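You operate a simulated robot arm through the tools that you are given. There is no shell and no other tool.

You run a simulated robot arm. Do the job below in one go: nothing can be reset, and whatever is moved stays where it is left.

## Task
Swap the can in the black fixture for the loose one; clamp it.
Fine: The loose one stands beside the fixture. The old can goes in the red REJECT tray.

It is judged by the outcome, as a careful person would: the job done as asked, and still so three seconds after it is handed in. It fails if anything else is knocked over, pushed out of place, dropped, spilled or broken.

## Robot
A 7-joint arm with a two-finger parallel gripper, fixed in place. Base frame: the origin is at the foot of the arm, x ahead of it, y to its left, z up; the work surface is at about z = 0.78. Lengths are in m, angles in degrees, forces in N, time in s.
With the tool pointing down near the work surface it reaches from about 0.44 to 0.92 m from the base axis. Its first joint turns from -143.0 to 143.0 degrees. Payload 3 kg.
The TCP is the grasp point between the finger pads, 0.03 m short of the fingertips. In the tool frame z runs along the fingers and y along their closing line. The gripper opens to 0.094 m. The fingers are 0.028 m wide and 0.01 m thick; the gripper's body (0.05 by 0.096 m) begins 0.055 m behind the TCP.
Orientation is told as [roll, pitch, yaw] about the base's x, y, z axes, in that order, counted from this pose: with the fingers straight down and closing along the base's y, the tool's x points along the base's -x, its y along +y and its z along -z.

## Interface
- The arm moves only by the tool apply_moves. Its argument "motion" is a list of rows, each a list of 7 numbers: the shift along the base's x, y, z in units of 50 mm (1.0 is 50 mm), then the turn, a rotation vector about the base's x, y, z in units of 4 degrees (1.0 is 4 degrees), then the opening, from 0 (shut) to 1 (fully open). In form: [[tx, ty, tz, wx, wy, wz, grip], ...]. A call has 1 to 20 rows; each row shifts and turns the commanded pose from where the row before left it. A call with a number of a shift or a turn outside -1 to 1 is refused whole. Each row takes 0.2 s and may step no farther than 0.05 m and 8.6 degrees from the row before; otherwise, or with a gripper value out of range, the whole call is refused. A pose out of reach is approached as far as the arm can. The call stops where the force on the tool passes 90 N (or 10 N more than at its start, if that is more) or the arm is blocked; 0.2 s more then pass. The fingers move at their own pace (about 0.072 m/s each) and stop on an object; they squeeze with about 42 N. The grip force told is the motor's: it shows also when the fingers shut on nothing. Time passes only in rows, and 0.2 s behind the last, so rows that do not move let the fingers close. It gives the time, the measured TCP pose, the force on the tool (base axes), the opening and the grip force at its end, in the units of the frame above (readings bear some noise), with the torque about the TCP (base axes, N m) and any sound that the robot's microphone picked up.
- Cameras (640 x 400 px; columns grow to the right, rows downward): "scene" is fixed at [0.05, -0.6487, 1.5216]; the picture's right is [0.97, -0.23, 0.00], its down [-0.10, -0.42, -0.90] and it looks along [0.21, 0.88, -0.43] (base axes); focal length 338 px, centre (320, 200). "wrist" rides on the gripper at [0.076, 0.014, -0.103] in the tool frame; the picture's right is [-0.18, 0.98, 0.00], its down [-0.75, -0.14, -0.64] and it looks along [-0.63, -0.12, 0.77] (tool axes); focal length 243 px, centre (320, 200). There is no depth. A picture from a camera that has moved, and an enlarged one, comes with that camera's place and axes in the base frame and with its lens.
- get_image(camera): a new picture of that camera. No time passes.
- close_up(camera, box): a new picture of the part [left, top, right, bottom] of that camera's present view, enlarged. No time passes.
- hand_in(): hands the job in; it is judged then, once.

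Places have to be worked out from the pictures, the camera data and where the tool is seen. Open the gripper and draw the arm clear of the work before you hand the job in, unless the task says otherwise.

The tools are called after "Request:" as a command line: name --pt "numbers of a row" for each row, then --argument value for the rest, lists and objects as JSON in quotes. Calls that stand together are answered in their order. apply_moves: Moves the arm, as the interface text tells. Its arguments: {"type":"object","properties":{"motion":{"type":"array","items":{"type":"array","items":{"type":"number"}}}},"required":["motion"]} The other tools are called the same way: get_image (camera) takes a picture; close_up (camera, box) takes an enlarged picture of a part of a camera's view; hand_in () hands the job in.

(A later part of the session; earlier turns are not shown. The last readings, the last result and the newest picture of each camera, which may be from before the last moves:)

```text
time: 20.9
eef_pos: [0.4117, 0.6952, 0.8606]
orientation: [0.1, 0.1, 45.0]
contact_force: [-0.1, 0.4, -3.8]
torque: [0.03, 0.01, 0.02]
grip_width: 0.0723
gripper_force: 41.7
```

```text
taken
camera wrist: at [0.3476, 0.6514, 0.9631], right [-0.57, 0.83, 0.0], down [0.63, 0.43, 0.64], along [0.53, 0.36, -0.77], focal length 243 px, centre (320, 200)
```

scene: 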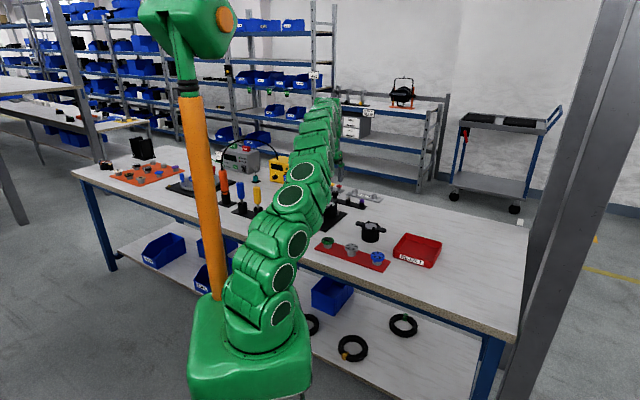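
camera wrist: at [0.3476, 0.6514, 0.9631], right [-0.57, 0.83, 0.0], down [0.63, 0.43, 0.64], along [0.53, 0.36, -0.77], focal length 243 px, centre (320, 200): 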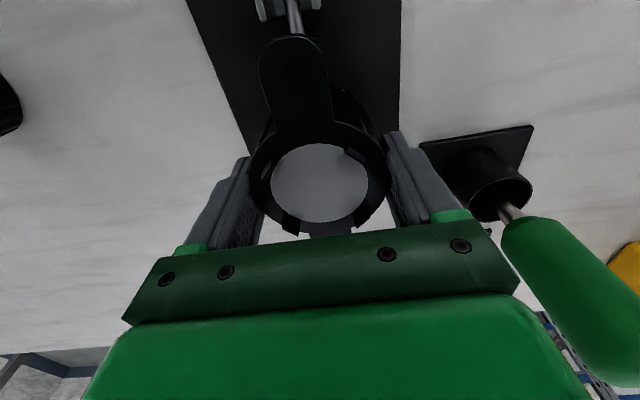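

The can came free and weighs about 0.4 kg. I record its exact place in the gripper with a close-up, to match the new can later.

Request:
close_up --camera "wrist" --box '[230, 20, 410, 250]'

Request:
apply_moves --pt "0 0 0.6 0 0 0 0.5" --pt "0 0 0.8 0 0 0 0.5" --pt "0 0 0.8 0 0 0 0.5" --pt "0 0 0.8 0 0 0 0.5"

Request:
close_up --camera "scene" --box '[370, 210, 460, 290]'

Request:
get_image --camera "wrist"

```text
1.74 times, centred on (320, 135) of wrist
camera zoom: at [0.3476, 0.6514, 0.9631], right [-0.57, 0.83, 0.0], down [0.63, 0.43, 0.64], along [0.53, 0.36, -0.77], focal length 422 px, centre (320, 313)
```

zoom: 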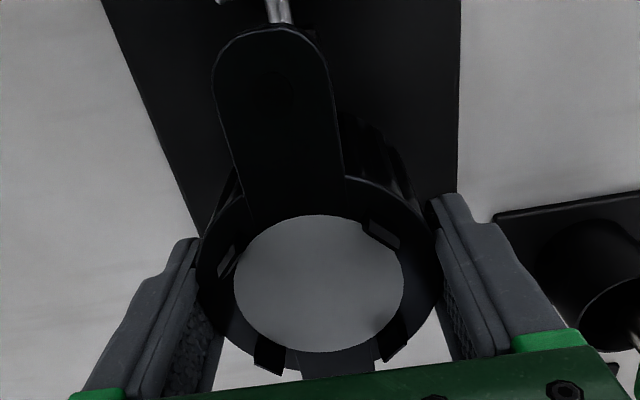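

```text
time: 21.9
eef_pos: [0.4123, 0.693, 1.0108]
orientation: [0.1, 0.1, 45.1]
contact_force: [0.5, -0.2, -4.1]
torque: [-0.01, -0.02, -0.02]
grip_width: 0.0723
gripper_force: 42.1
```

```text
5.00 times, centred on (415, 250) of scene
camera zoom: at [0.05, -0.6487, 1.5216], right [0.97, -0.23, 0.0], down [-0.1, -0.42, -0.9], along [0.21, 0.88, -0.43], focal length 1690 px, centre (-155, -50)
```

zoom: 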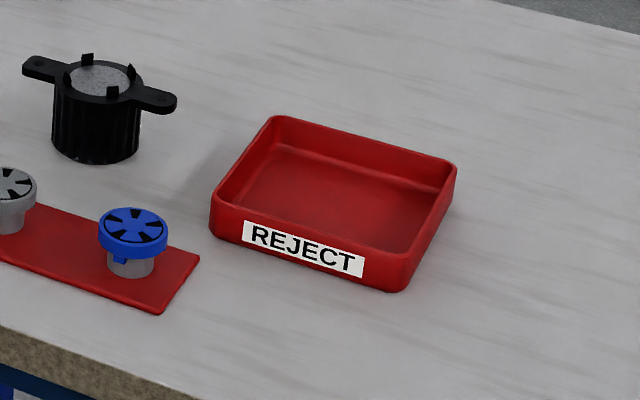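

```text
taken
camera wrist: at [0.3486, 0.651, 1.114], right [-0.56, 0.83, 0.0], down [0.63, 0.43, 0.64], along [0.53, 0.36, -0.77], focal length 243 px, centre (320, 200)
```

wrist: 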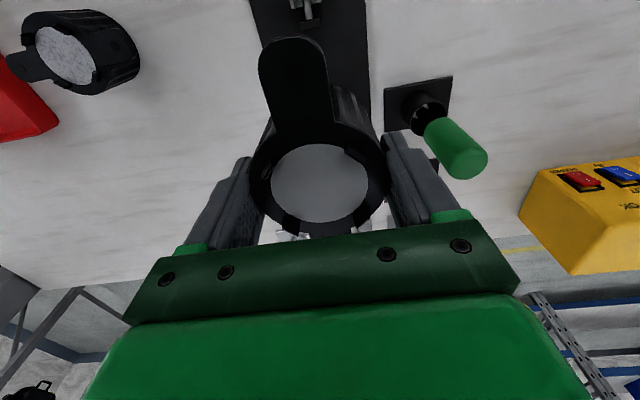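

I measured the tray from the scene view. It is a square of about 0.135 m turned 45°, with its centre near (0.66, 0.315) and walls up to about 0.816. I carry the can there at height and turn to yaw 0, so that the ears lie along the tray's diagonal.

Request:
apply_moves --pt "0.413 -0.63 0 0 0 -0.9375 0.5" --pt "0.413 -0.63 0 0 0 -0.9375 0.5" --pt "0.413 -0.63 0 0 0 -0.9375 0.5" --pt "0.413 -0.63 0 0 0 -0.9375 0.5" --pt "0.413 -0.63 0 0 0 -0.9375 0.5" --pt "0.413 -0.63 0 0 0 -0.9375 0.5" --pt "0.413 -0.63 0 0 0 -0.9375 0.5" --pt "0.413 -0.63 0 0 0 -0.9375 0.5" --pt "0.413 -0.63 0 0 0 -0.9375 0.5" --pt "0.413 -0.63 0 0 0 -0.9375 0.5" --pt "0.413 -0.63 0 0 0 -0.9375 0.5" --pt "0.413 -0.63 0 0 0 -0.9375 0.5" --pt "0 0 0 0 0 0 0.5"

Request:
get_image --camera "wrist"

Request:
get_image --camera "scene"

```text
time: 24.6
eef_pos: [0.6575, 0.3155, 1.0119]
orientation: [0.0, 0.1, 0.0]
contact_force: [-0.3, 0.3, -4.3]
torque: [-0.03, 0.01, -0.04]
grip_width: 0.072
gripper_force: 42.0
```

```text
taken
camera wrist: at [0.5824, 0.331, 1.1143], right [0.18, 0.98, 0.0], down [0.75, -0.14, 0.64], along [0.63, -0.12, -0.77], focal length 243 px, centre (320, 200)
```

wrist: 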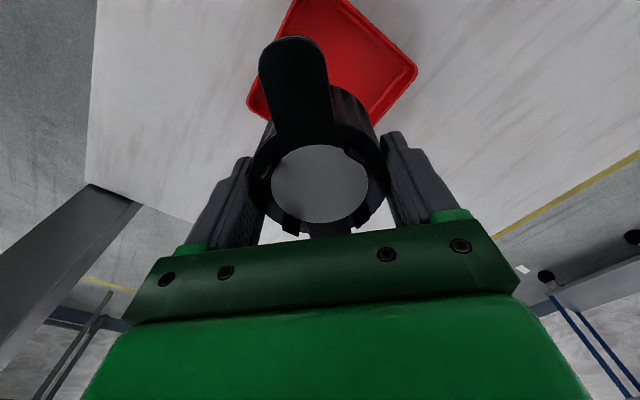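

```text
taken
```

scene: 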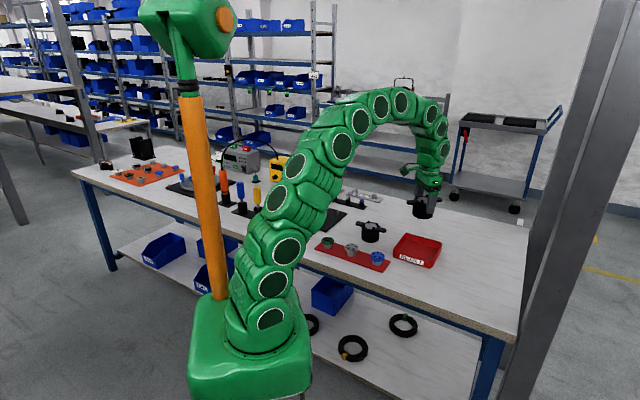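

Seen from the wrist, the tray centre is near (0.664, 0.325), so I aim for (0.662, 0.320). I lower to just above the tray floor and look from the scene camera.

Request:
apply_moves --pt "0.09 0.1 -0.6 0 0 0 0.5" --pt "0 0 -0.7 0 0 0 0.5" --pt "0 0 -0.7 0 0 0 0.5" --pt "0 0 -0.7 0 0 0 0.5" --pt "0 0 0 0 0 0 0.5"

Request:
get_image --camera "wrist"

Request:
close_up --camera "scene" --box '[370, 190, 460, 280]'

```text
time: 25.9
eef_pos: [0.6645, 0.3222, 0.8751]
orientation: [0.1, -0.1, 0.0]
contact_force: [0.9, -0.3, -4.1]
torque: [0.01, -0.04, 0.01]
grip_width: 0.0721
gripper_force: 41.6
```

```text
taken
camera wrist: at [0.5875, 0.336, 0.9787], right [0.18, 0.98, 0.0], down [0.75, -0.14, 0.64], along [0.63, -0.12, -0.77], focal length 243 px, centre (320, 200)
```

wrist: 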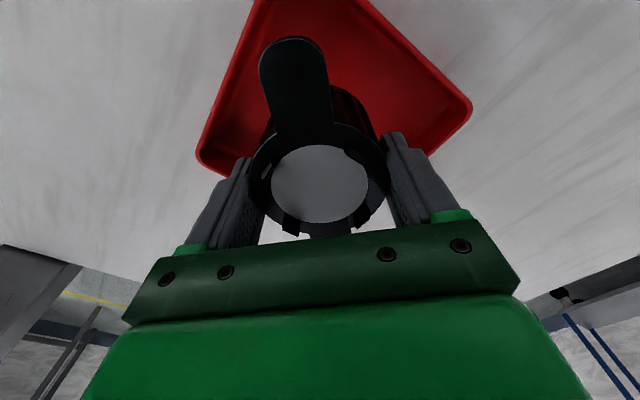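

```text
4.44 times, centred on (415, 235) of scene
camera zoom: at [0.05, -0.6487, 1.5216], right [0.97, -0.23, 0.0], down [-0.1, -0.42, -0.9], along [0.21, 0.88, -0.43], focal length 1502 px, centre (-102, 44)
```

zoom: 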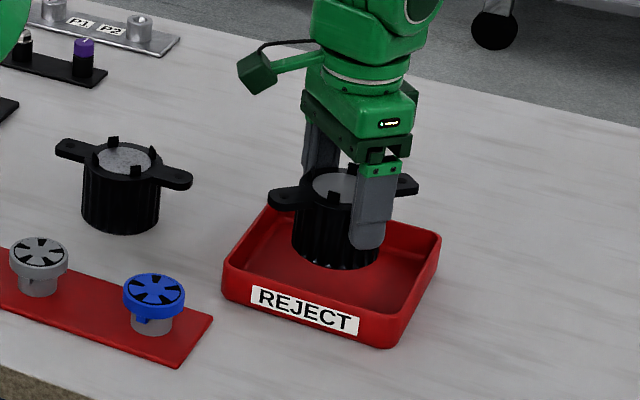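

The can is centred over the tray to within about 5 mm. I lower it gently until it touches the floor.

Request:
apply_moves --pt "0 0 -0.3 0 0 0 0.5" --pt "0 0 -0.2 0 0 0 0.5" --pt "0 0 0 0 0 0 0.5"

Request:
apply_moves --pt "0 0 -0.06 0 0 0 0.5" --pt "0 0 -0.04 0 0 0 0.5"

Request:
close_up --camera "scene" --box '[370, 190, 460, 280]'

```text
time: 26.6
eef_pos: [0.6637, 0.3226, 0.8501]
orientation: [0.0, 0.1, 0.1]
contact_force: [-0.8, -0.8, -4.5]
torque: [0.0, 0.0, -0.01]
grip_width: 0.0719
gripper_force: 42.1
```

```text
time: 27.2
eef_pos: [0.6629, 0.3215, 0.8453]
orientation: [0.0, 0.1, 0.0]
contact_force: [-0.7, -0.4, -3.2]
torque: [-0.02, -0.01, 0.03]
grip_width: 0.072
gripper_force: 41.7
```

```text
4.44 times, centred on (415, 235) of scene
camera zoom: at [0.05, -0.6487, 1.5216], right [0.97, -0.23, 0.0], down [-0.1, -0.42, -0.9], along [0.21, 0.88, -0.43], focal length 1502 px, centre (-102, 44)
```

zoom: 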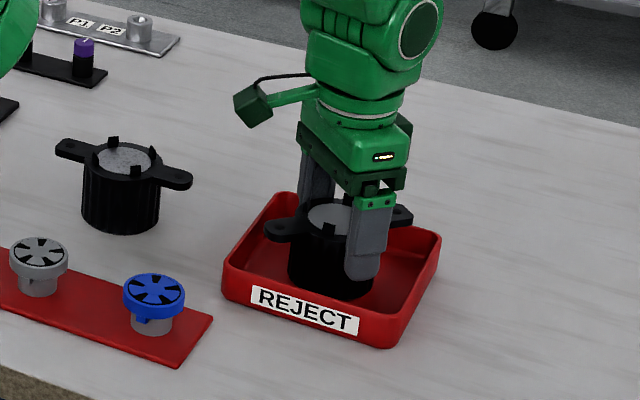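

The can still hangs freely at TCP z = 0.845. I go down in 2 mm steps and watch the vertical force.

Request:
apply_moves --pt "0 0 -0.04 0 0 0 0.5"

Request:
apply_moves --pt "0 0 -0.03 0 0 0 0.5"

```text
time: 27.6
eef_pos: [0.6642, 0.3214, 0.8443]
orientation: [-0.1, 0.1, 0.1]
contact_force: [0.8, -0.7, -4.1]
torque: [0.02, 0.03, 0.01]
grip_width: 0.0722
gripper_force: 41.6
```

```text
time: 28.1
eef_pos: [0.6631, 0.321, 0.8432]
orientation: [0.1, 0.1, -0.1]
contact_force: [-1.1, 0.0, 1.3]
torque: [-0.05, 0.03, 0.0]
grip_width: 0.0722
gripper_force: 41.9
```

Contact has begun at z ≈ 0.843, where the force changed from -4 to +1 N. One more millimetre, then I open the fingers and rise straight up.

Request:
apply_moves --pt "0 0 -0.015 0 0 0 0.5" --pt "0 0 0 0 0 0 0.85" --pt "0 0 0 0 0 0 0.95" --pt "0 0 0 0 0 0 0.95"

Request:
get_image --camera "wrist"

Request:
close_up --camera "scene" --box '[370, 190, 460, 280]'

```text
time: 29.1
eef_pos: [0.6626, 0.322, 0.8398]
orientation: [0.0, 0.1, 0.0]
contact_force: [0.0, -0.5, -0.4]
torque: [0.01, -0.01, 0.0]
grip_width: 0.0894
gripper_force: 0.1
```

```text
taken
camera wrist: at [0.5872, 0.3361, 0.9442], right [0.18, 0.98, 0.0], down [0.75, -0.14, 0.64], along [0.63, -0.12, -0.77], focal length 243 px, centre (320, 200)
```

wrist: 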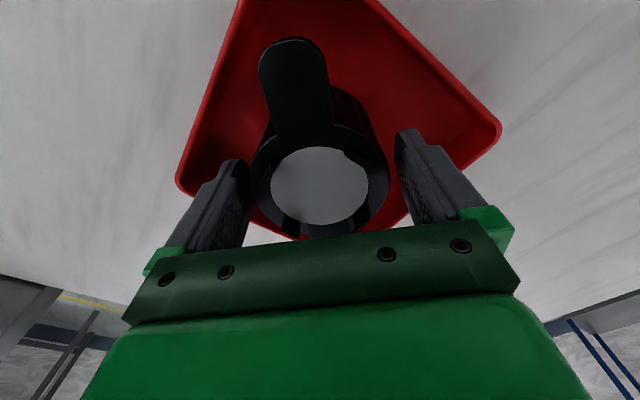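

```text
4.44 times, centred on (415, 235) of scene
camera zoom: at [0.05, -0.6487, 1.5216], right [0.97, -0.23, 0.0], down [-0.1, -0.42, -0.9], along [0.21, 0.88, -0.43], focal length 1502 px, centre (-102, 44)
```

zoom: 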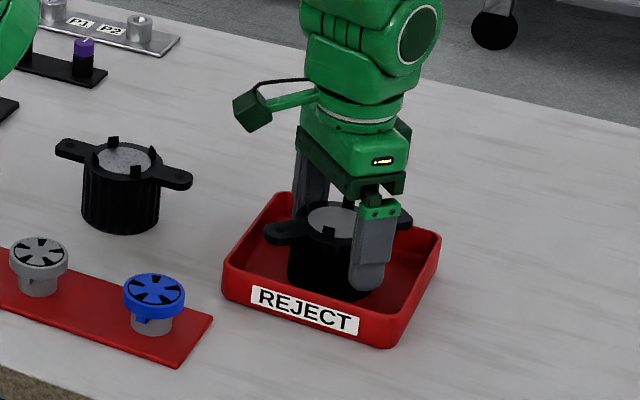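

The old can stands upright in the tray and is released. I rise straight up, then go above the loose can and turn to yaw -45 so that the fingers will close across its ear line.

Request:
apply_moves --pt "0 0 0.4 0 0 0 1" --pt "0 0 0.8 0 0 0 1" --pt "0 0 0.9 0 0 0 1" --pt "0 0 0.9 0 0 0 1" --pt "-0.215 0.255 0 0 0 -0.9375 1" --pt "-0.215 0.255 0 0 0 -0.9375 1" --pt "-0.215 0.255 0 0 0 -0.9375 1" --pt "-0.215 0.255 0 0 0 -0.9375 1" --pt "-0.215 0.255 0 0 0 -0.9375 1" --pt "-0.215 0.255 0 0 0 -0.9375 1" --pt "-0.215 0.255 0 0 0 -0.9375 1" --pt "-0.215 0.255 0 0 0 -0.9375 1" --pt "-0.215 0.255 0 0 0 -0.9375 1" --pt "-0.215 0.255 0 0 0 -0.9375 1" --pt "-0.215 0.255 0 0 0 -0.9375 1" --pt "-0.215 0.255 0 0 0 -0.9375 1" --pt "0 0 0 0 0 0 1"

Request:
get_image --camera "wrist"

Request:
get_image --camera "scene"

```text
time: 32.6
eef_pos: [0.5338, 0.4747, 0.9913]
orientation: [0.0, 0.0, -45.0]
contact_force: [0.3, 0.2, -0.3]
torque: [-0.02, 0.0, 0.0]
grip_width: 0.0942
gripper_force: 0.0
```

```text
taken
camera wrist: at [0.4901, 0.5395, 1.0945], right [0.83, 0.56, 0.0], down [0.43, -0.63, 0.64], along [0.36, -0.53, -0.77], focal length 243 px, centre (320, 200)
```

wrist: 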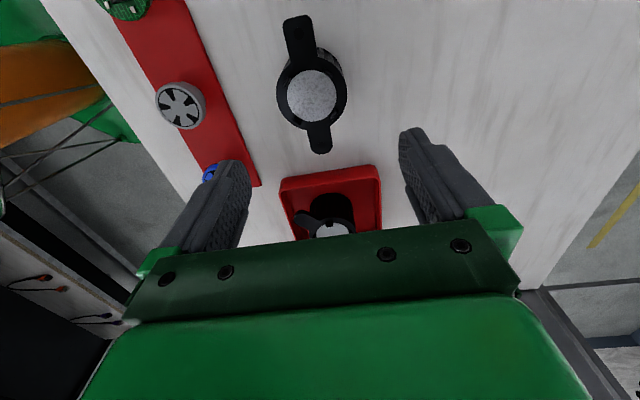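

```text
taken
```

scene: 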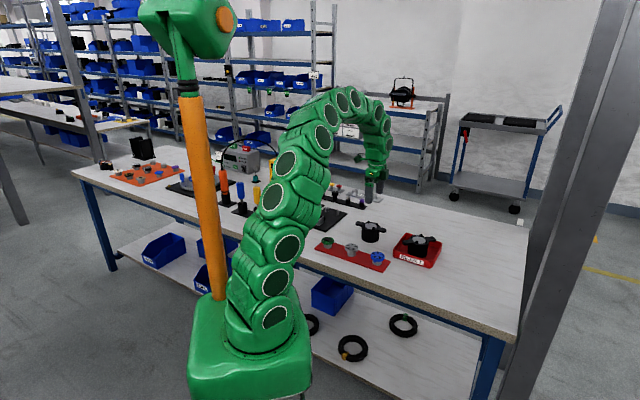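

The old can sits well in the tray. I zoom on the loose can for its centre and ear angle, and on the empty fixture.

Request:
close_up --camera "wrist" --box '[240, 0, 400, 160]'

Request:
close_up --camera "scene" --box '[315, 190, 365, 230]'

```text
2.50 times, centred on (320, 80) of wrist
camera zoom: at [0.4901, 0.5395, 1.0945], right [0.83, 0.56, 0.0], down [0.43, -0.63, 0.64], along [0.36, -0.53, -0.77], focal length 606 px, centre (320, 500)
```

zoom: 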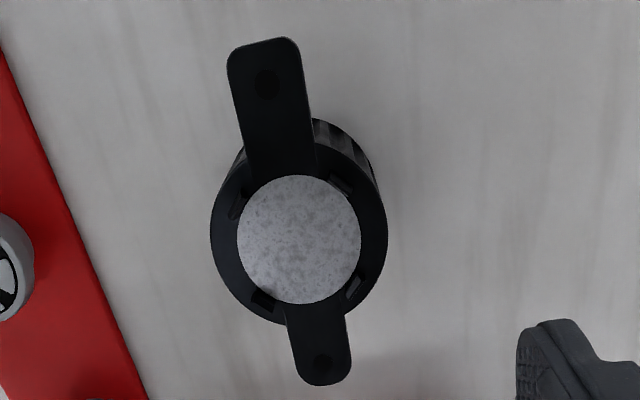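

```text
10.00 times, centred on (340, 210) of scene
camera zoom: at [0.05, -0.6487, 1.5216], right [0.97, -0.23, 0.0], down [-0.1, -0.42, -0.9], along [0.21, 0.88, -0.43], focal length 3379 px, centre (120, 100)
```

zoom: 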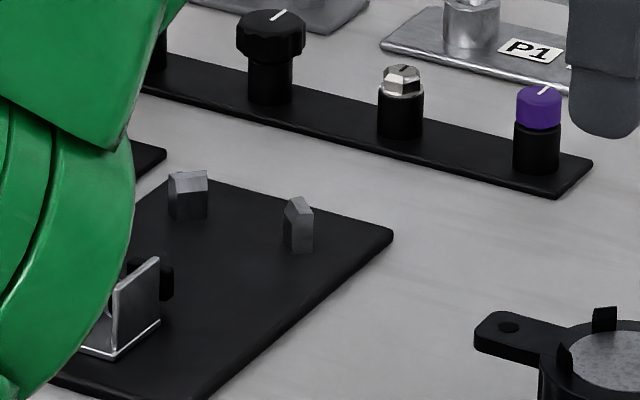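

The empty fixture shows two V-stop posts and the retracted pad. The loose can's centre is near (0.5265, 0.4697) and its ears lie at the same angle to the tool as the old one's did (within about 0.5°). I shift over it and descend to z ≈ 0.840.

Request:
apply_moves --pt "-0.138 -0.112 -0.2 0 0 0 1" --pt "0 0 -0.75 0 0 0 1" --pt "0 0 -0.75 0 0 0 1" --pt "0 0 -0.75 0 0 0 1" --pt "0 0 -0.4 0 0 0 1" --pt "0 0 -0.17 0 0 0 1" --pt "0 0 0 0 0 0 1"

Request:
get_image --camera "wrist"

Request:
close_up --camera "wrist" --box '[230, 20, 410, 250]'

Request:
close_up --camera "scene" --box '[330, 180, 410, 260]'

```text
time: 34.2
eef_pos: [0.5267, 0.4691, 0.84]
orientation: [0.0, 0.1, -45.0]
contact_force: [-0.2, -1.0, 0.7]
torque: [0.0, 0.0, 0.02]
grip_width: 0.0939
gripper_force: 0.0
```

```text
taken
camera wrist: at [0.483, 0.5335, 0.9438], right [0.83, 0.56, 0.0], down [0.43, -0.63, 0.64], along [0.36, -0.53, -0.77], focal length 243 px, centre (320, 200)
```

wrist: 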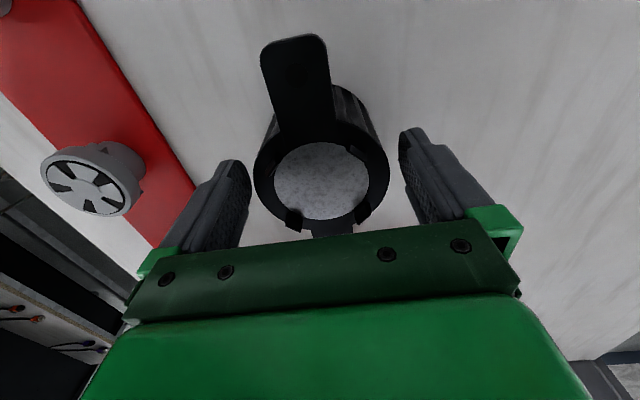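

```text
1.74 times, centred on (320, 135) of wrist
camera zoom: at [0.483, 0.5335, 0.9438], right [0.83, 0.56, 0.0], down [0.43, -0.63, 0.64], along [0.36, -0.53, -0.77], focal length 422 px, centre (320, 313)
```

zoom: 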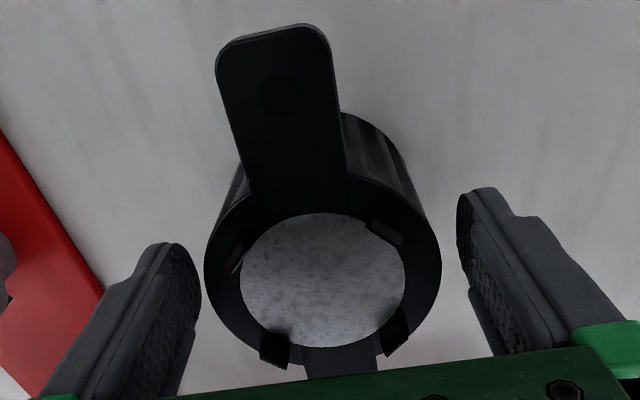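

```text
5.00 times, centred on (370, 220) of scene
camera zoom: at [0.05, -0.6487, 1.5216], right [0.97, -0.23, 0.0], down [-0.1, -0.42, -0.9], along [0.21, 0.88, -0.43], focal length 1690 px, centre (70, 100)
```

zoom: 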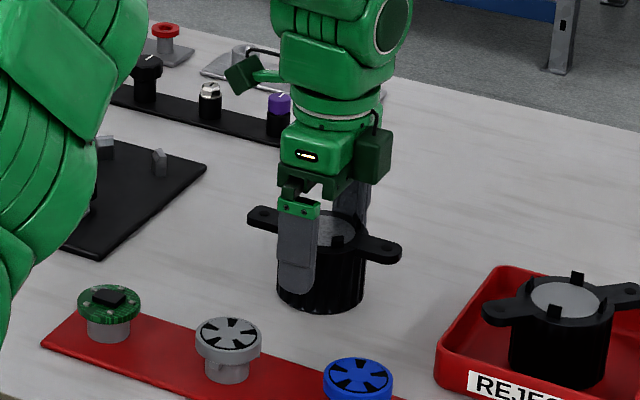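

The loose can sits centred between the fingers, about 3 mm lower in the gripper than the old one was. I go 2 mm lower, close on it, and check the width.

Request:
apply_moves --pt "0.007 0.005 -0.04 0 0 0 1" --pt "0 0 0 0 0 0 0.6" --pt "0 0 0 0 0 0 0.5" --pt "0 0 0 0 0 0 0.5" --pt "0 0 0 0 0 0 0.5"

Request:
close_up --camera "wrist" --box '[230, 20, 410, 250]'

```text
time: 35.5
eef_pos: [0.5261, 0.4681, 0.8383]
orientation: [-0.1, 0.1, -45.0]
contact_force: [0.4, 1.3, -0.7]
torque: [0.02, -0.15, 0.04]
grip_width: 0.0721
gripper_force: 42.4
```

```text
1.74 times, centred on (320, 135) of wrist
camera zoom: at [0.4832, 0.5337, 0.9415], right [0.83, 0.56, 0.0], down [0.43, -0.63, 0.64], along [0.36, -0.53, -0.77], focal length 422 px, centre (320, 313)
```

zoom: 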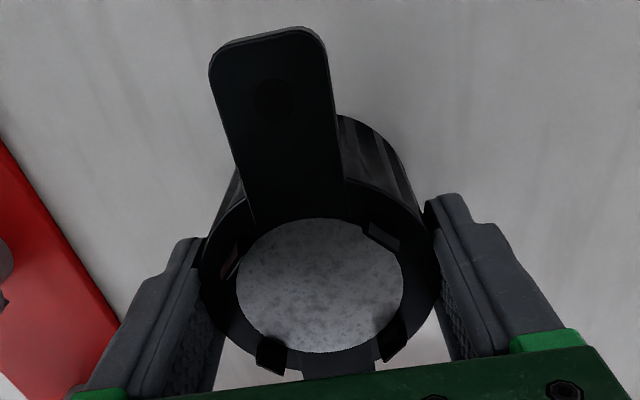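

The new can sits in the gripper almost exactly as the old one did (disc centre within 1–2 px, same ear line). I lift it a little and check the load.

Request:
apply_moves --pt "0 0 0.1 0 0 0 0.5" --pt "0 0 0.3 0 0 0 0.5" --pt "0 0 0 0 0 0 0.5"

Request:
close_up --camera "scene" --box '[330, 180, 410, 260]'

```text
time: 36.2
eef_pos: [0.5276, 0.4699, 0.858]
orientation: [0.1, 0.0, -45.0]
contact_force: [1.1, 1.4, -3.8]
torque: [0.01, 0.0, -0.01]
grip_width: 0.0717
gripper_force: 41.6
```

```text
5.00 times, centred on (370, 220) of scene
camera zoom: at [0.05, -0.6487, 1.5216], right [0.97, -0.23, 0.0], down [-0.1, -0.42, -0.9], along [0.21, 0.88, -0.43], focal length 1690 px, centre (70, 100)
```

zoom: 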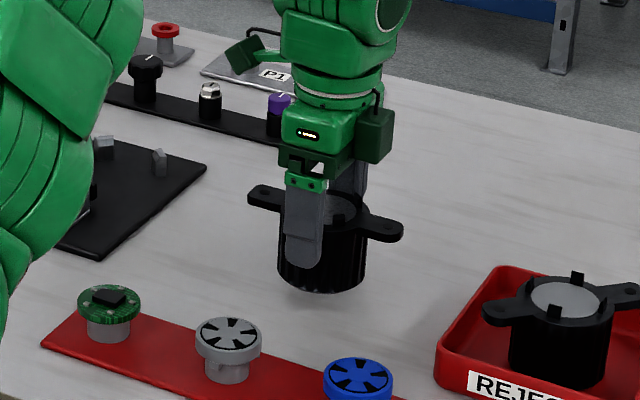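

The can is held securely (3.8 N). I raise it and carry it to the fixture while turning +90°, aiming about 3 mm to the pad side of where the old can sat.

Request:
apply_moves --pt "0 0 0.7 0 0 0 0.5" --pt "0 0 0.8 0 0 0 0.5" --pt "0 0 0.8 0 0 0 0.5" --pt "0 0 0.7 0 0 0 0.5" --pt "-0.1017 0.1945 0 0 0 0.978 0.5" --pt "-0.1017 0.1945 0 0 0 0.978 0.5" --pt "-0.1017 0.1945 0 0 0 0.978 0.5" --pt "-0.1017 0.1945 0 0 0 0.978 0.5" --pt "-0.1017 0.1945 0 0 0 0.978 0.5" --pt "-0.1017 0.1945 0 0 0 0.978 0.5" --pt "-0.1017 0.1945 0 0 0 0.978 0.5" --pt "-0.1017 0.1945 0 0 0 0.978 0.5" --pt "-0.1017 0.1945 0 0 0 0.978 0.5" --pt "-0.1017 0.1945 0 0 0 0.978 0.5" --pt "-0.1017 0.1945 0 0 0 0.978 0.5" --pt "-0.1017 0.1945 0 0 0 0.978 0.5" --pt "-0.1017 0.1945 0 0 0 0.978 0.5" --pt "-0.1017 0.1945 0 0 0 0.978 0.5" --pt "-0.1017 0.1945 0 0 0 0.978 0.5" --pt "-0.1017 0.1945 0 0 0 0.978 0.5"

Request:
apply_moves --pt "-0.1017 0.1945 0 0 0 0.978 0.5" --pt "-0.1017 0.1945 0 0 0 0.978 0.5" --pt "-0.1017 0.1945 0 0 0 0.978 0.5" --pt "-0.1017 0.1945 0 0 0 0.978 0.5" --pt "-0.1017 0.1945 0 0 0 0.978 0.5" --pt "-0.1017 0.1945 0 0 0 0.978 0.5" --pt "-0.1017 0.1945 0 0 0 0.978 0.5" --pt "0 0 0 0 0 0 0.5"

Request:
get_image --camera "wrist"

Request:
get_image --camera "scene"

```text
time: 40.5
eef_pos: [0.4446, 0.6252, 1.0081]
orientation: [0.1, 0.1, 17.5]
contact_force: [0.4, 0.9, -3.4]
torque: [0.0, 0.01, 0.0]
grip_width: 0.0717
gripper_force: 42.3
```

```text
time: 42.2
eef_pos: [0.4101, 0.6936, 1.0086]
orientation: [0.1, 0.1, 45.0]
contact_force: [-1.3, -0.1, -4.2]
torque: [0.0, 0.0, -0.02]
grip_width: 0.072
gripper_force: 42.4
```

```text
taken
camera wrist: at [0.346, 0.6498, 1.1115], right [-0.56, 0.83, 0.0], down [0.63, 0.43, 0.64], along [0.53, 0.36, -0.77], focal length 243 px, centre (320, 200)
```

wrist: 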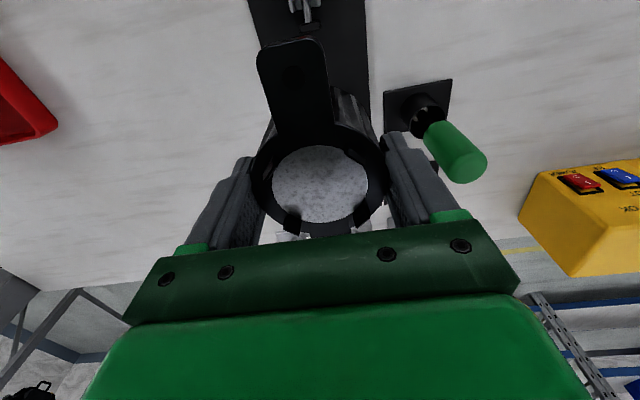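

```text
taken
```

scene: 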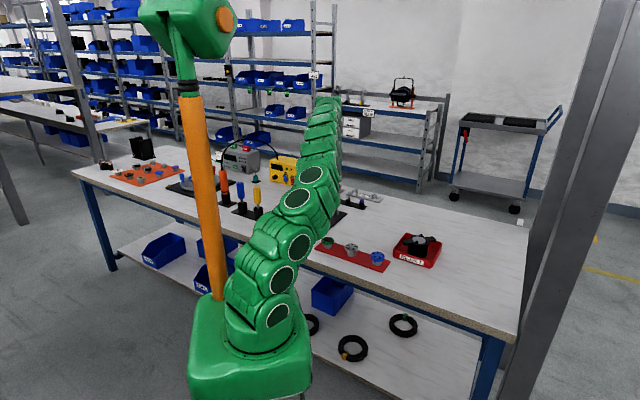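

I am in place at (0.410, 0.693), yaw 45. I lower to just above the V-posts, then check for any contact.

Request:
apply_moves --pt "0 -0.01 -0.8 0 0 0 0.5" --pt "0 0 -0.8 0 0 0 0.5" --pt "0 0 -0.8 0 0 0 0.5" --pt "0 0 -0.3 0 0 0 0.5" --pt "0 0 0 0 0 0 0.5"

Request:
get_image --camera "wrist"

Request:
close_up --camera "scene" --box '[310, 175, 370, 225]'

```text
time: 43.5
eef_pos: [0.41, 0.6921, 0.8722]
orientation: [0.0, 0.1, 44.8]
contact_force: [0.5, -0.3, -4.9]
torque: [0.0, -0.02, -0.02]
grip_width: 0.0718
gripper_force: 41.4
```

```text
taken
camera wrist: at [0.3466, 0.6493, 0.9759], right [-0.56, 0.83, 0.0], down [0.63, 0.43, 0.64], along [0.53, 0.36, -0.77], focal length 243 px, centre (320, 200)
```

wrist: 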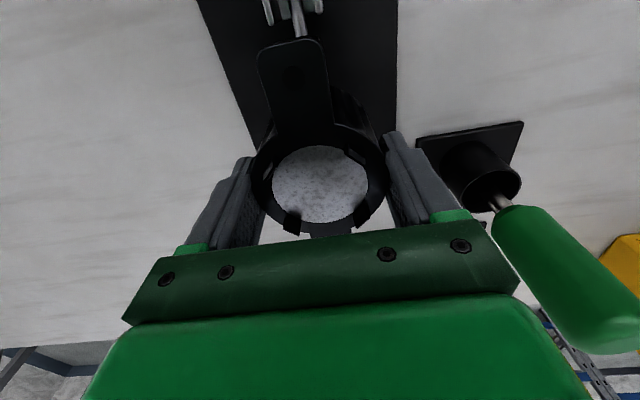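

```text
8.00 times, centred on (340, 200) of scene
camera zoom: at [0.05, -0.6487, 1.5216], right [0.97, -0.23, 0.0], down [-0.1, -0.42, -0.9], along [0.21, 0.88, -0.43], focal length 2703 px, centre (160, 200)
```

zoom: 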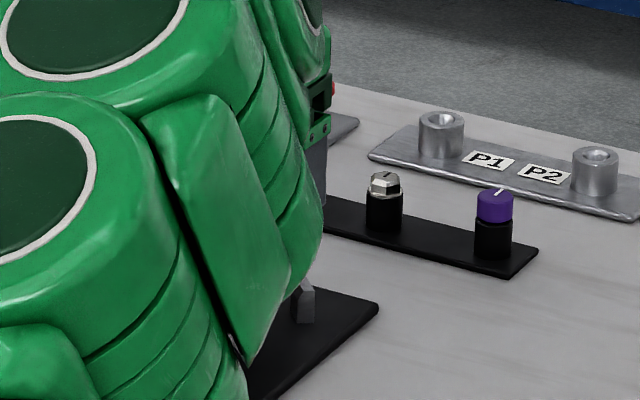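

No contact yet. I continue down in stages, watching for side forces from the posts.

Request:
apply_moves --pt "0 0 -0.14 0 0 0 0.5" --pt "0 0 -0.14 0 0 0 0.5" --pt "0 0 0 0 0 0 0.5"

Request:
apply_moves --pt "0 0 -0.1 0 0 0 0.5" --pt "0 0 -0.06 0 0 0 0.5" --pt "0 0 0 0 0 0 0.5"

```text
time: 44.2
eef_pos: [0.4105, 0.6922, 0.8602]
orientation: [0.0, 0.0, 44.9]
contact_force: [1.2, -0.3, -4.5]
torque: [-0.03, -0.02, 0.01]
grip_width: 0.072
gripper_force: 42.1
```

```text
time: 45.0
eef_pos: [0.4102, 0.6916, 0.8509]
orientation: [0.0, 0.1, 44.9]
contact_force: [0.1, -0.3, -4.5]
torque: [0.0, -0.05, -0.02]
grip_width: 0.072
gripper_force: 41.7
```

There is no side load, and the can still hangs freely at z = 0.851. I go down in 1.5–2 mm steps until the plate carries it.

Request:
apply_moves --pt "0 0 -0.04 0 0 0 0.5" --pt "0 0 0 0 0 0 0.5"

Request:
apply_moves --pt "0 0 -0.03 0 0 0 0.5" --pt "0 0 0 0 0 0 0.5"

Request:
apply_moves --pt "0 0 -0.02 0 0 0 0.5" --pt "0 0 0 0 0 0 0.5"

```text
time: 45.6
eef_pos: [0.4094, 0.6912, 0.8487]
orientation: [0.0, 0.1, 44.9]
contact_force: [0.0, -0.9, -4.6]
torque: [-0.01, -0.01, 0.0]
grip_width: 0.072
gripper_force: 42.3
```

```text
time: 46.2
eef_pos: [0.4092, 0.6913, 0.8478]
orientation: [0.0, 0.2, 44.9]
contact_force: [1.2, -0.4, -4.0]
torque: [0.01, 0.01, -0.04]
grip_width: 0.0718
gripper_force: 42.2
```

```text
time: 46.9
eef_pos: [0.4102, 0.6927, 0.8456]
orientation: [0.1, 0.1, 44.9]
contact_force: [-0.6, -0.7, -4.0]
torque: [-0.01, -0.08, 0.0]
grip_width: 0.0719
gripper_force: 42.3
```

Request:
apply_moves --pt "0 0 -0.02 0 0 0 0.5" --pt "0 0 0 0 0 0 0.5"

Request:
close_up --camera "wrist" --box '[200, 0, 440, 250]'

```text
time: 47.5
eef_pos: [0.4094, 0.692, 0.8446]
orientation: [0.1, -0.1, 44.9]
contact_force: [-2.7, -5.0, 13.8]
torque: [-0.48, 0.16, 0.05]
grip_width: 0.0717
gripper_force: 41.6
```

```text
1.60 times, centred on (320, 125) of wrist
camera zoom: at [0.3456, 0.649, 0.9496], right [-0.56, 0.83, 0.0], down [0.63, 0.43, 0.64], along [0.53, 0.36, -0.77], focal length 388 px, centre (320, 320)
```

zoom: 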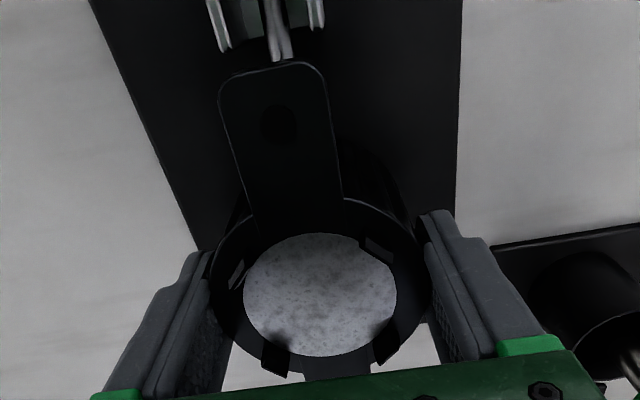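

The can touches down at z ≈ 0.845, the same height as the old can, so it stands on the plate. I open the fingers and look before rising.

Request:
apply_moves --pt "0 0 0 0 0 0 0.85" --pt "0 0 0 0 0 0 0.97" --pt "0 0 0 0 0 0 0.97"

Request:
close_up --camera "wrist" --box '[200, 0, 440, 250]'

```text
time: 48.2
eef_pos: [0.4097, 0.6913, 0.8467]
orientation: [0.0, 0.2, 44.9]
contact_force: [-0.4, -0.5, -0.2]
torque: [0.06, 0.04, 0.03]
grip_width: 0.091
gripper_force: 0.1
```

```text
1.60 times, centred on (320, 125) of wrist
camera zoom: at [0.3456, 0.649, 0.9489], right [-0.56, 0.83, 0.0], down [0.63, 0.43, 0.64], along [0.53, 0.36, -0.77], focal length 388 px, centre (320, 320)
```

zoom: 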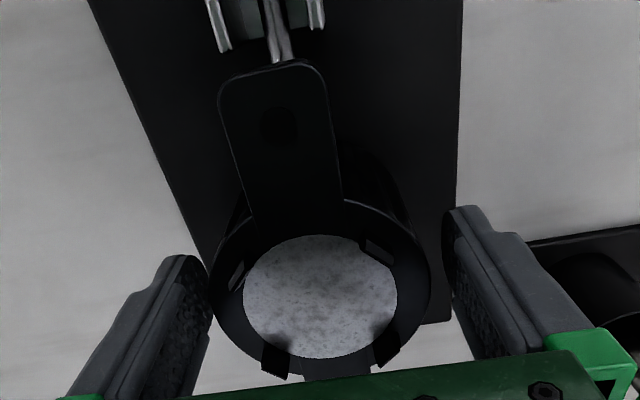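

The can stands by itself in the fixture. I rise straight up and take pictures of the fixture, the can and the handle before clamping.

Request:
apply_moves --pt "0 0 0.4 0 0 0 1" --pt "0 0 0.8 0 0 0 1" --pt "0 0 0.9 0 0 0 1" --pt "0 0 0.9 0 0 0 1" --pt "0 0 0 0 0 0 1"

Request:
get_image --camera "wrist"

Request:
close_up --camera "wrist" --box '[230, 0, 410, 160]'

Request:
close_up --camera "scene" --box '[310, 175, 370, 225]'

```text
time: 49.5
eef_pos: [0.4087, 0.6925, 0.9966]
orientation: [0.0, 0.1, 44.9]
contact_force: [-0.4, -0.6, 0.2]
torque: [0.03, 0.02, 0.04]
grip_width: 0.0941
gripper_force: 0.2
```

```text
taken
camera wrist: at [0.3459, 0.6494, 1.0995], right [-0.56, 0.83, 0.0], down [0.63, 0.43, 0.64], along [0.53, 0.36, -0.77], focal length 243 px, centre (320, 200)
```

wrist: 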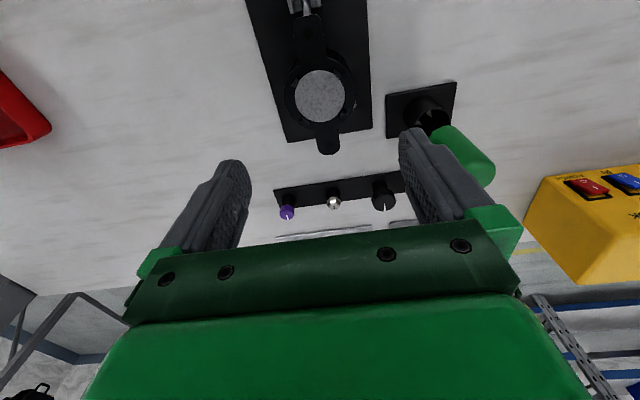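

```text
2.50 times, centred on (320, 80) of wrist
camera zoom: at [0.3459, 0.6494, 1.0995], right [-0.56, 0.83, 0.0], down [0.63, 0.43, 0.64], along [0.53, 0.36, -0.77], focal length 606 px, centre (320, 500)
```

zoom: 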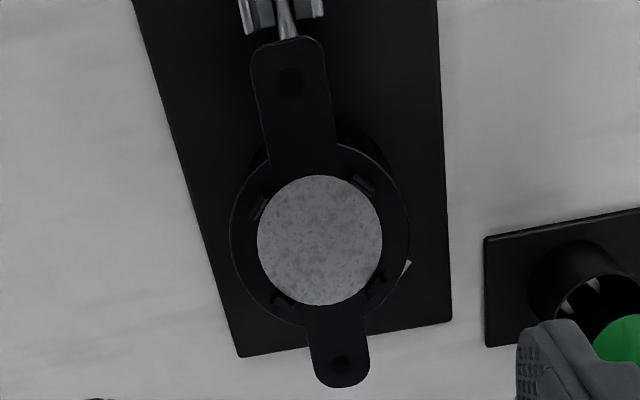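

```text
8.00 times, centred on (340, 200) of scene
camera zoom: at [0.05, -0.6487, 1.5216], right [0.97, -0.23, 0.0], down [-0.1, -0.42, -0.9], along [0.21, 0.88, -0.43], focal length 2703 px, centre (160, 200)
```

zoom: 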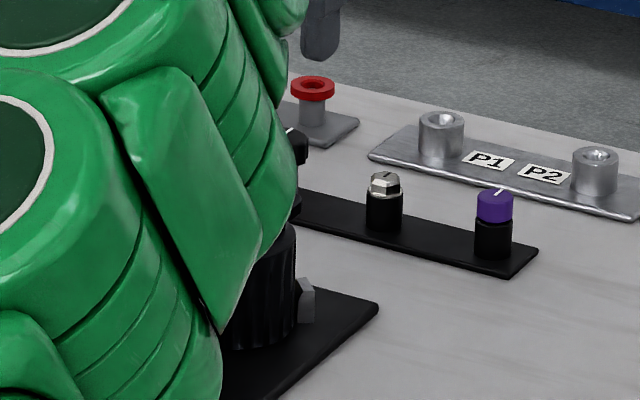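

The new can sits in the same place as the old one did, against the V. I move back along the clamp's line to view the handle before pushing it down.

Request:
apply_moves --pt "-0.5 -0.5 0.1 0 0 0 1" --pt "-0.5 -0.5 0.1 0 0 0 0.5" --pt "-0.5 -0.5 0 0 0 0 0" --pt "-0.5 -0.5 0 0 0 0 0" --pt "-0.5 -0.5 0 0 0 0 0" --pt "0 0 0 0 0 0 0"

Request:
close_up --camera "wrist" --box '[240, 80, 420, 250]'

Request:
close_up --camera "scene" --box '[305, 180, 355, 225]'

```text
time: 50.9
eef_pos: [0.2848, 0.568, 1.0056]
orientation: [0.0, 0.1, 45.1]
contact_force: [0.3, 0.3, -0.4]
torque: [-0.01, -0.02, 0.07]
grip_width: 0.0
gripper_force: 32.6
```

```text
2.35 times, centred on (330, 165) of wrist
camera zoom: at [0.2205, 0.5243, 1.1088], right [-0.56, 0.83, 0.0], down [0.63, 0.43, 0.64], along [0.53, 0.36, -0.77], focal length 571 px, centre (296, 282)
```

zoom: 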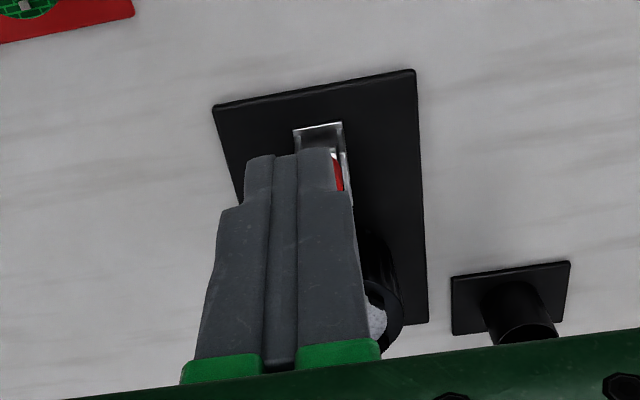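

```text
8.89 times, centred on (330, 202) of scene
camera zoom: at [0.05, -0.6487, 1.5216], right [0.97, -0.23, 0.0], down [-0.1, -0.42, -0.9], along [0.21, 0.88, -0.43], focal length 3004 px, centre (231, 178)
```

zoom: 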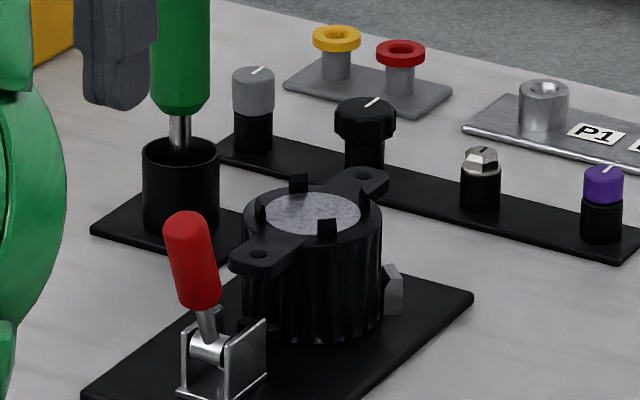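

The handle stands at about 77°. I go with closed fingers to the gap between the handle and the can, staying above the ear, and come down beside the handle on the can side.

Request:
apply_moves --pt "0.498 0.487 0 0 0 0 0" --pt "0.498 0.487 0 0 0 0 0" --pt "0.498 0.487 0 0 0 0 0" --pt "0 0 -0.7 0 0 0 0" --pt "0 0 -0.7 0 0 0 0" --pt "0 0 -0.5 0 0 0 0" --pt "0 0 -0.29 0 0 0 0" --pt "0 0 0 0 0 0 0"

Request:
get_image --camera "wrist"

Request:
close_up --camera "scene" --box '[305, 170, 365, 225]'

```text
time: 52.6
eef_pos: [0.3577, 0.6424, 0.8959]
orientation: [0.1, 0.0, 44.8]
contact_force: [0.4, -0.4, -0.1]
torque: [0.01, 0.02, -0.02]
grip_width: 0.0
gripper_force: 32.6
```

```text
taken
camera wrist: at [0.295, 0.5983, 0.9992], right [-0.56, 0.83, 0.0], down [0.63, 0.43, 0.64], along [0.53, 0.36, -0.77], focal length 243 px, centre (320, 200)
```

wrist: 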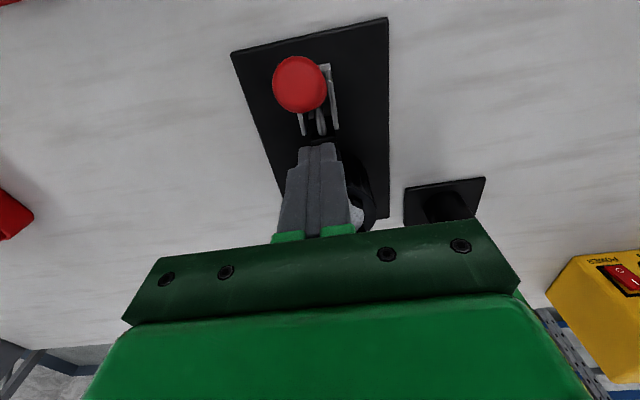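

```text
7.27 times, centred on (335, 198) of scene
camera zoom: at [0.05, -0.6487, 1.5216], right [0.97, -0.23, 0.0], down [-0.1, -0.42, -0.9], along [0.21, 0.88, -0.43], focal length 2457 px, centre (211, 218)
```

zoom: 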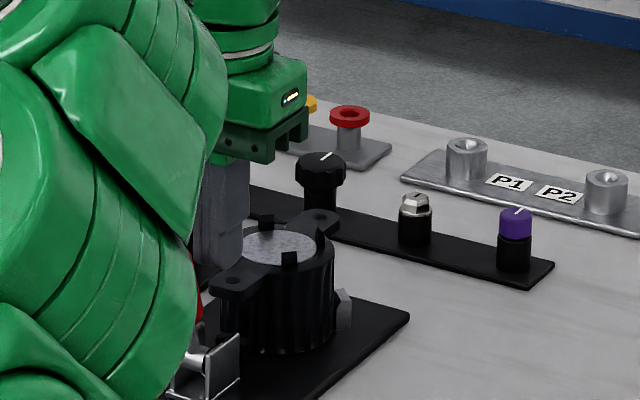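

The fingers are on the can side of the handle and in line with it. I push outward in small steps to swing the handle down.

Request:
apply_moves --pt "-0.141 -0.141 0 0 0 0 0" --pt "-0.141 -0.141 0 0 0 0 0" --pt "-0.141 -0.141 -0.02 0 0 0 0" --pt "-0.12 -0.12 -0.04 0 0 0 0"

Request:
get_image --camera "wrist"

```text
time: 53.6
eef_pos: [0.332, 0.6125, 0.8931]
orientation: [0.0, 0.1, 44.9]
contact_force: [1.0, 0.3, -0.6]
torque: [-0.02, -0.01, -0.04]
grip_width: 0.0
gripper_force: 33.3
```

```text
taken
camera wrist: at [0.2682, 0.5703, 0.9958], right [-0.56, 0.83, 0.0], down [0.63, 0.43, 0.64], along [0.53, 0.36, -0.77], focal length 243 px, centre (320, 200)
```

wrist: 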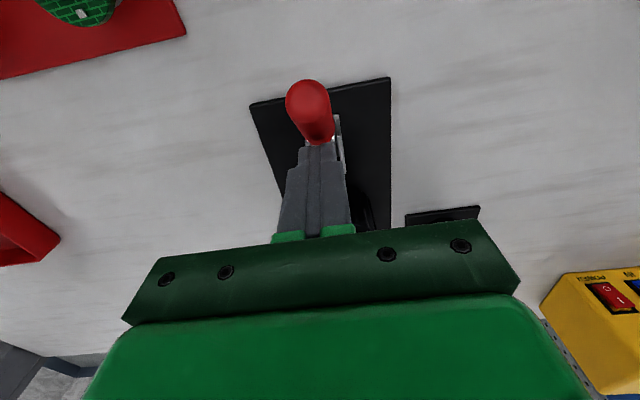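

The handle follows down to about 50° with almost no force. I continue outward and down along its arc.

Request:
apply_moves --pt "-0.11 -0.11 -0.08 0 0 0 0" --pt "-0.11 -0.11 -0.09 0 0 0 0" --pt "-0.11 -0.11 -0.09 0 0 0 0" --pt "-0.11 -0.11 -0.1 0 0 0 0"

Request:
get_image --camera "wrist"

Request:
close_up --camera "scene" --box '[305, 170, 365, 225]'

```text
time: 54.6
eef_pos: [0.3095, 0.5909, 0.8752]
orientation: [0.1, 0.1, 45.0]
contact_force: [0.5, 0.7, 0.3]
torque: [-0.01, 0.0, 0.0]
grip_width: 0.0
gripper_force: 33.1
```

```text
taken
camera wrist: at [0.2461, 0.5482, 0.9782], right [-0.56, 0.83, 0.0], down [0.63, 0.43, 0.64], along [0.53, 0.36, -0.77], focal length 243 px, centre (320, 200)
```

wrist: 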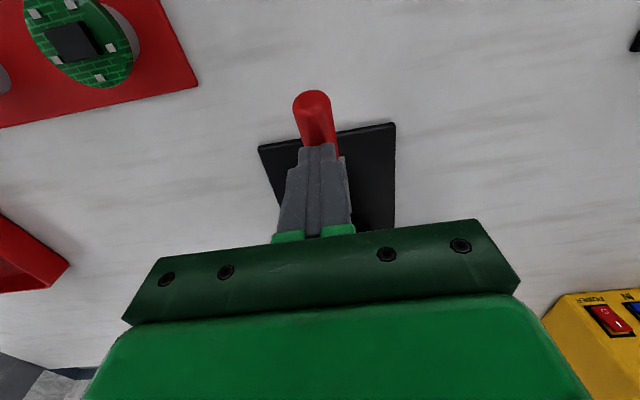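

```text
7.27 times, centred on (335, 198) of scene
camera zoom: at [0.05, -0.6487, 1.5216], right [0.97, -0.23, 0.0], down [-0.1, -0.42, -0.9], along [0.21, 0.88, -0.43], focal length 2457 px, centre (211, 218)
```

zoom: 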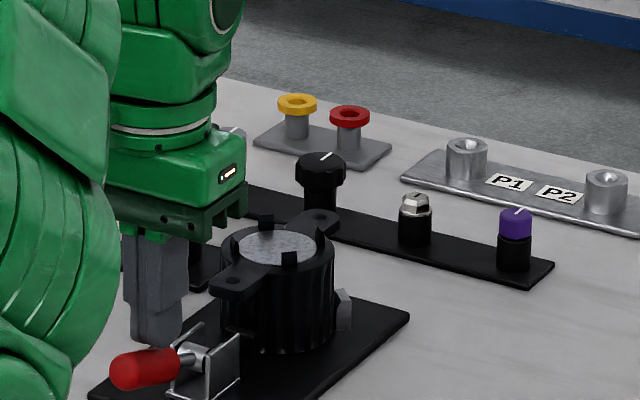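

The handle is down to about 20–25°. I now press it down from above in small steps, watching the force.

Request:
apply_moves --pt "-0.07 -0.07 -0.1 0 0 0 0" --pt "-0.07 -0.07 -0.1 0 0 0 0" --pt "0 0 -0.1 0 0 0 0"

Request:
close_up --camera "scene" --box '[305, 170, 365, 225]'

```text
time: 55.5
eef_pos: [0.3033, 0.5827, 0.8612]
orientation: [0.0, -0.1, 45.0]
contact_force: [0.5, -0.1, 0.3]
torque: [-0.01, 0.0, -0.01]
grip_width: 0.0
gripper_force: 32.6
```

```text
7.27 times, centred on (335, 198) of scene
camera zoom: at [0.05, -0.6487, 1.5216], right [0.97, -0.23, 0.0], down [-0.1, -0.42, -0.9], along [0.21, 0.88, -0.43], focal length 2457 px, centre (211, 218)
```

zoom: 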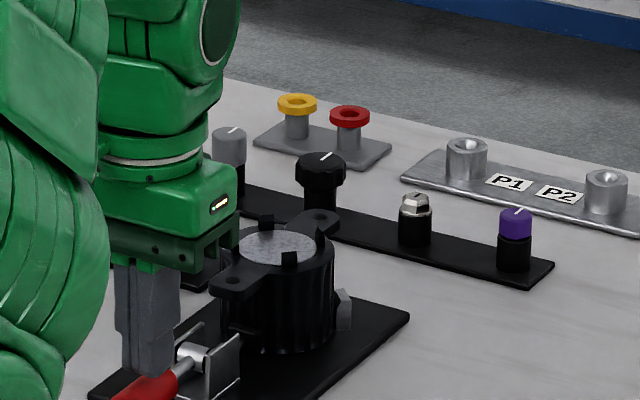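

The handle is nearly level and still moves lightly. I continue down in 2–3 mm steps until the force shows that it is home.

Request:
apply_moves --pt "0 0 -0.06 0 0 0 0" --pt "0 0 -0.06 0 0 0 0" --pt "0 0 0 0 0 0 0"

Request:
apply_moves --pt "0 0 -0.05 0 0 0 0" --pt "0 0 0 0 0 0 0"

Request:
get_image --camera "wrist"

Request:
close_up --camera "scene" --box '[305, 180, 355, 235]'

```text
time: 56.2
eef_pos: [0.303, 0.5833, 0.8552]
orientation: [0.1, -0.1, 44.8]
contact_force: [-0.9, -0.6, 3.4]
torque: [0.03, -0.02, 0.02]
grip_width: 0.0
gripper_force: 33.3
```

```text
time: 56.9
eef_pos: [0.3027, 0.5844, 0.8546]
orientation: [0.2, -0.1, 44.9]
contact_force: [-9.9, -19.6, 62.4]
torque: [0.09, -0.27, -0.07]
grip_width: 0.0
gripper_force: 33.5
```

```text
taken
camera wrist: at [0.2389, 0.5406, 0.9568], right [-0.56, 0.83, 0.0], down [0.63, 0.43, 0.64], along [0.53, 0.36, -0.77], focal length 243 px, centre (320, 200)
```

wrist: 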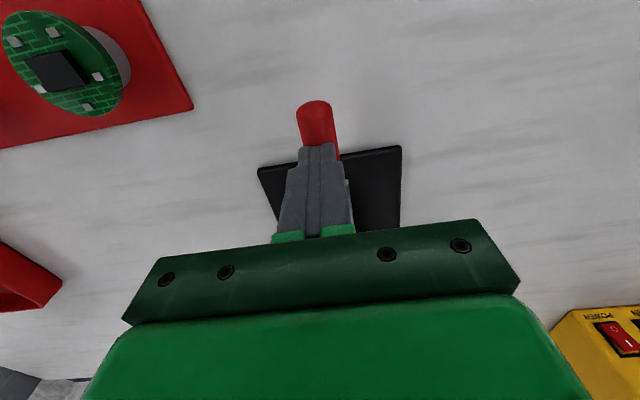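

```text
7.27 times, centred on (330, 208) of scene
camera zoom: at [0.05, -0.6487, 1.5216], right [0.97, -0.23, 0.0], down [-0.1, -0.42, -0.9], along [0.21, 0.88, -0.43], focal length 2457 px, centre (247, 146)
```

zoom: 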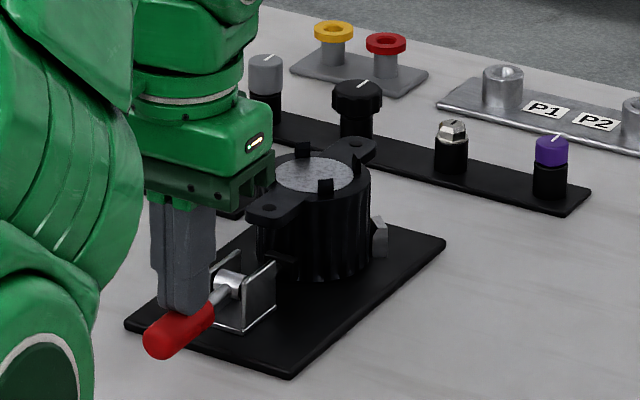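

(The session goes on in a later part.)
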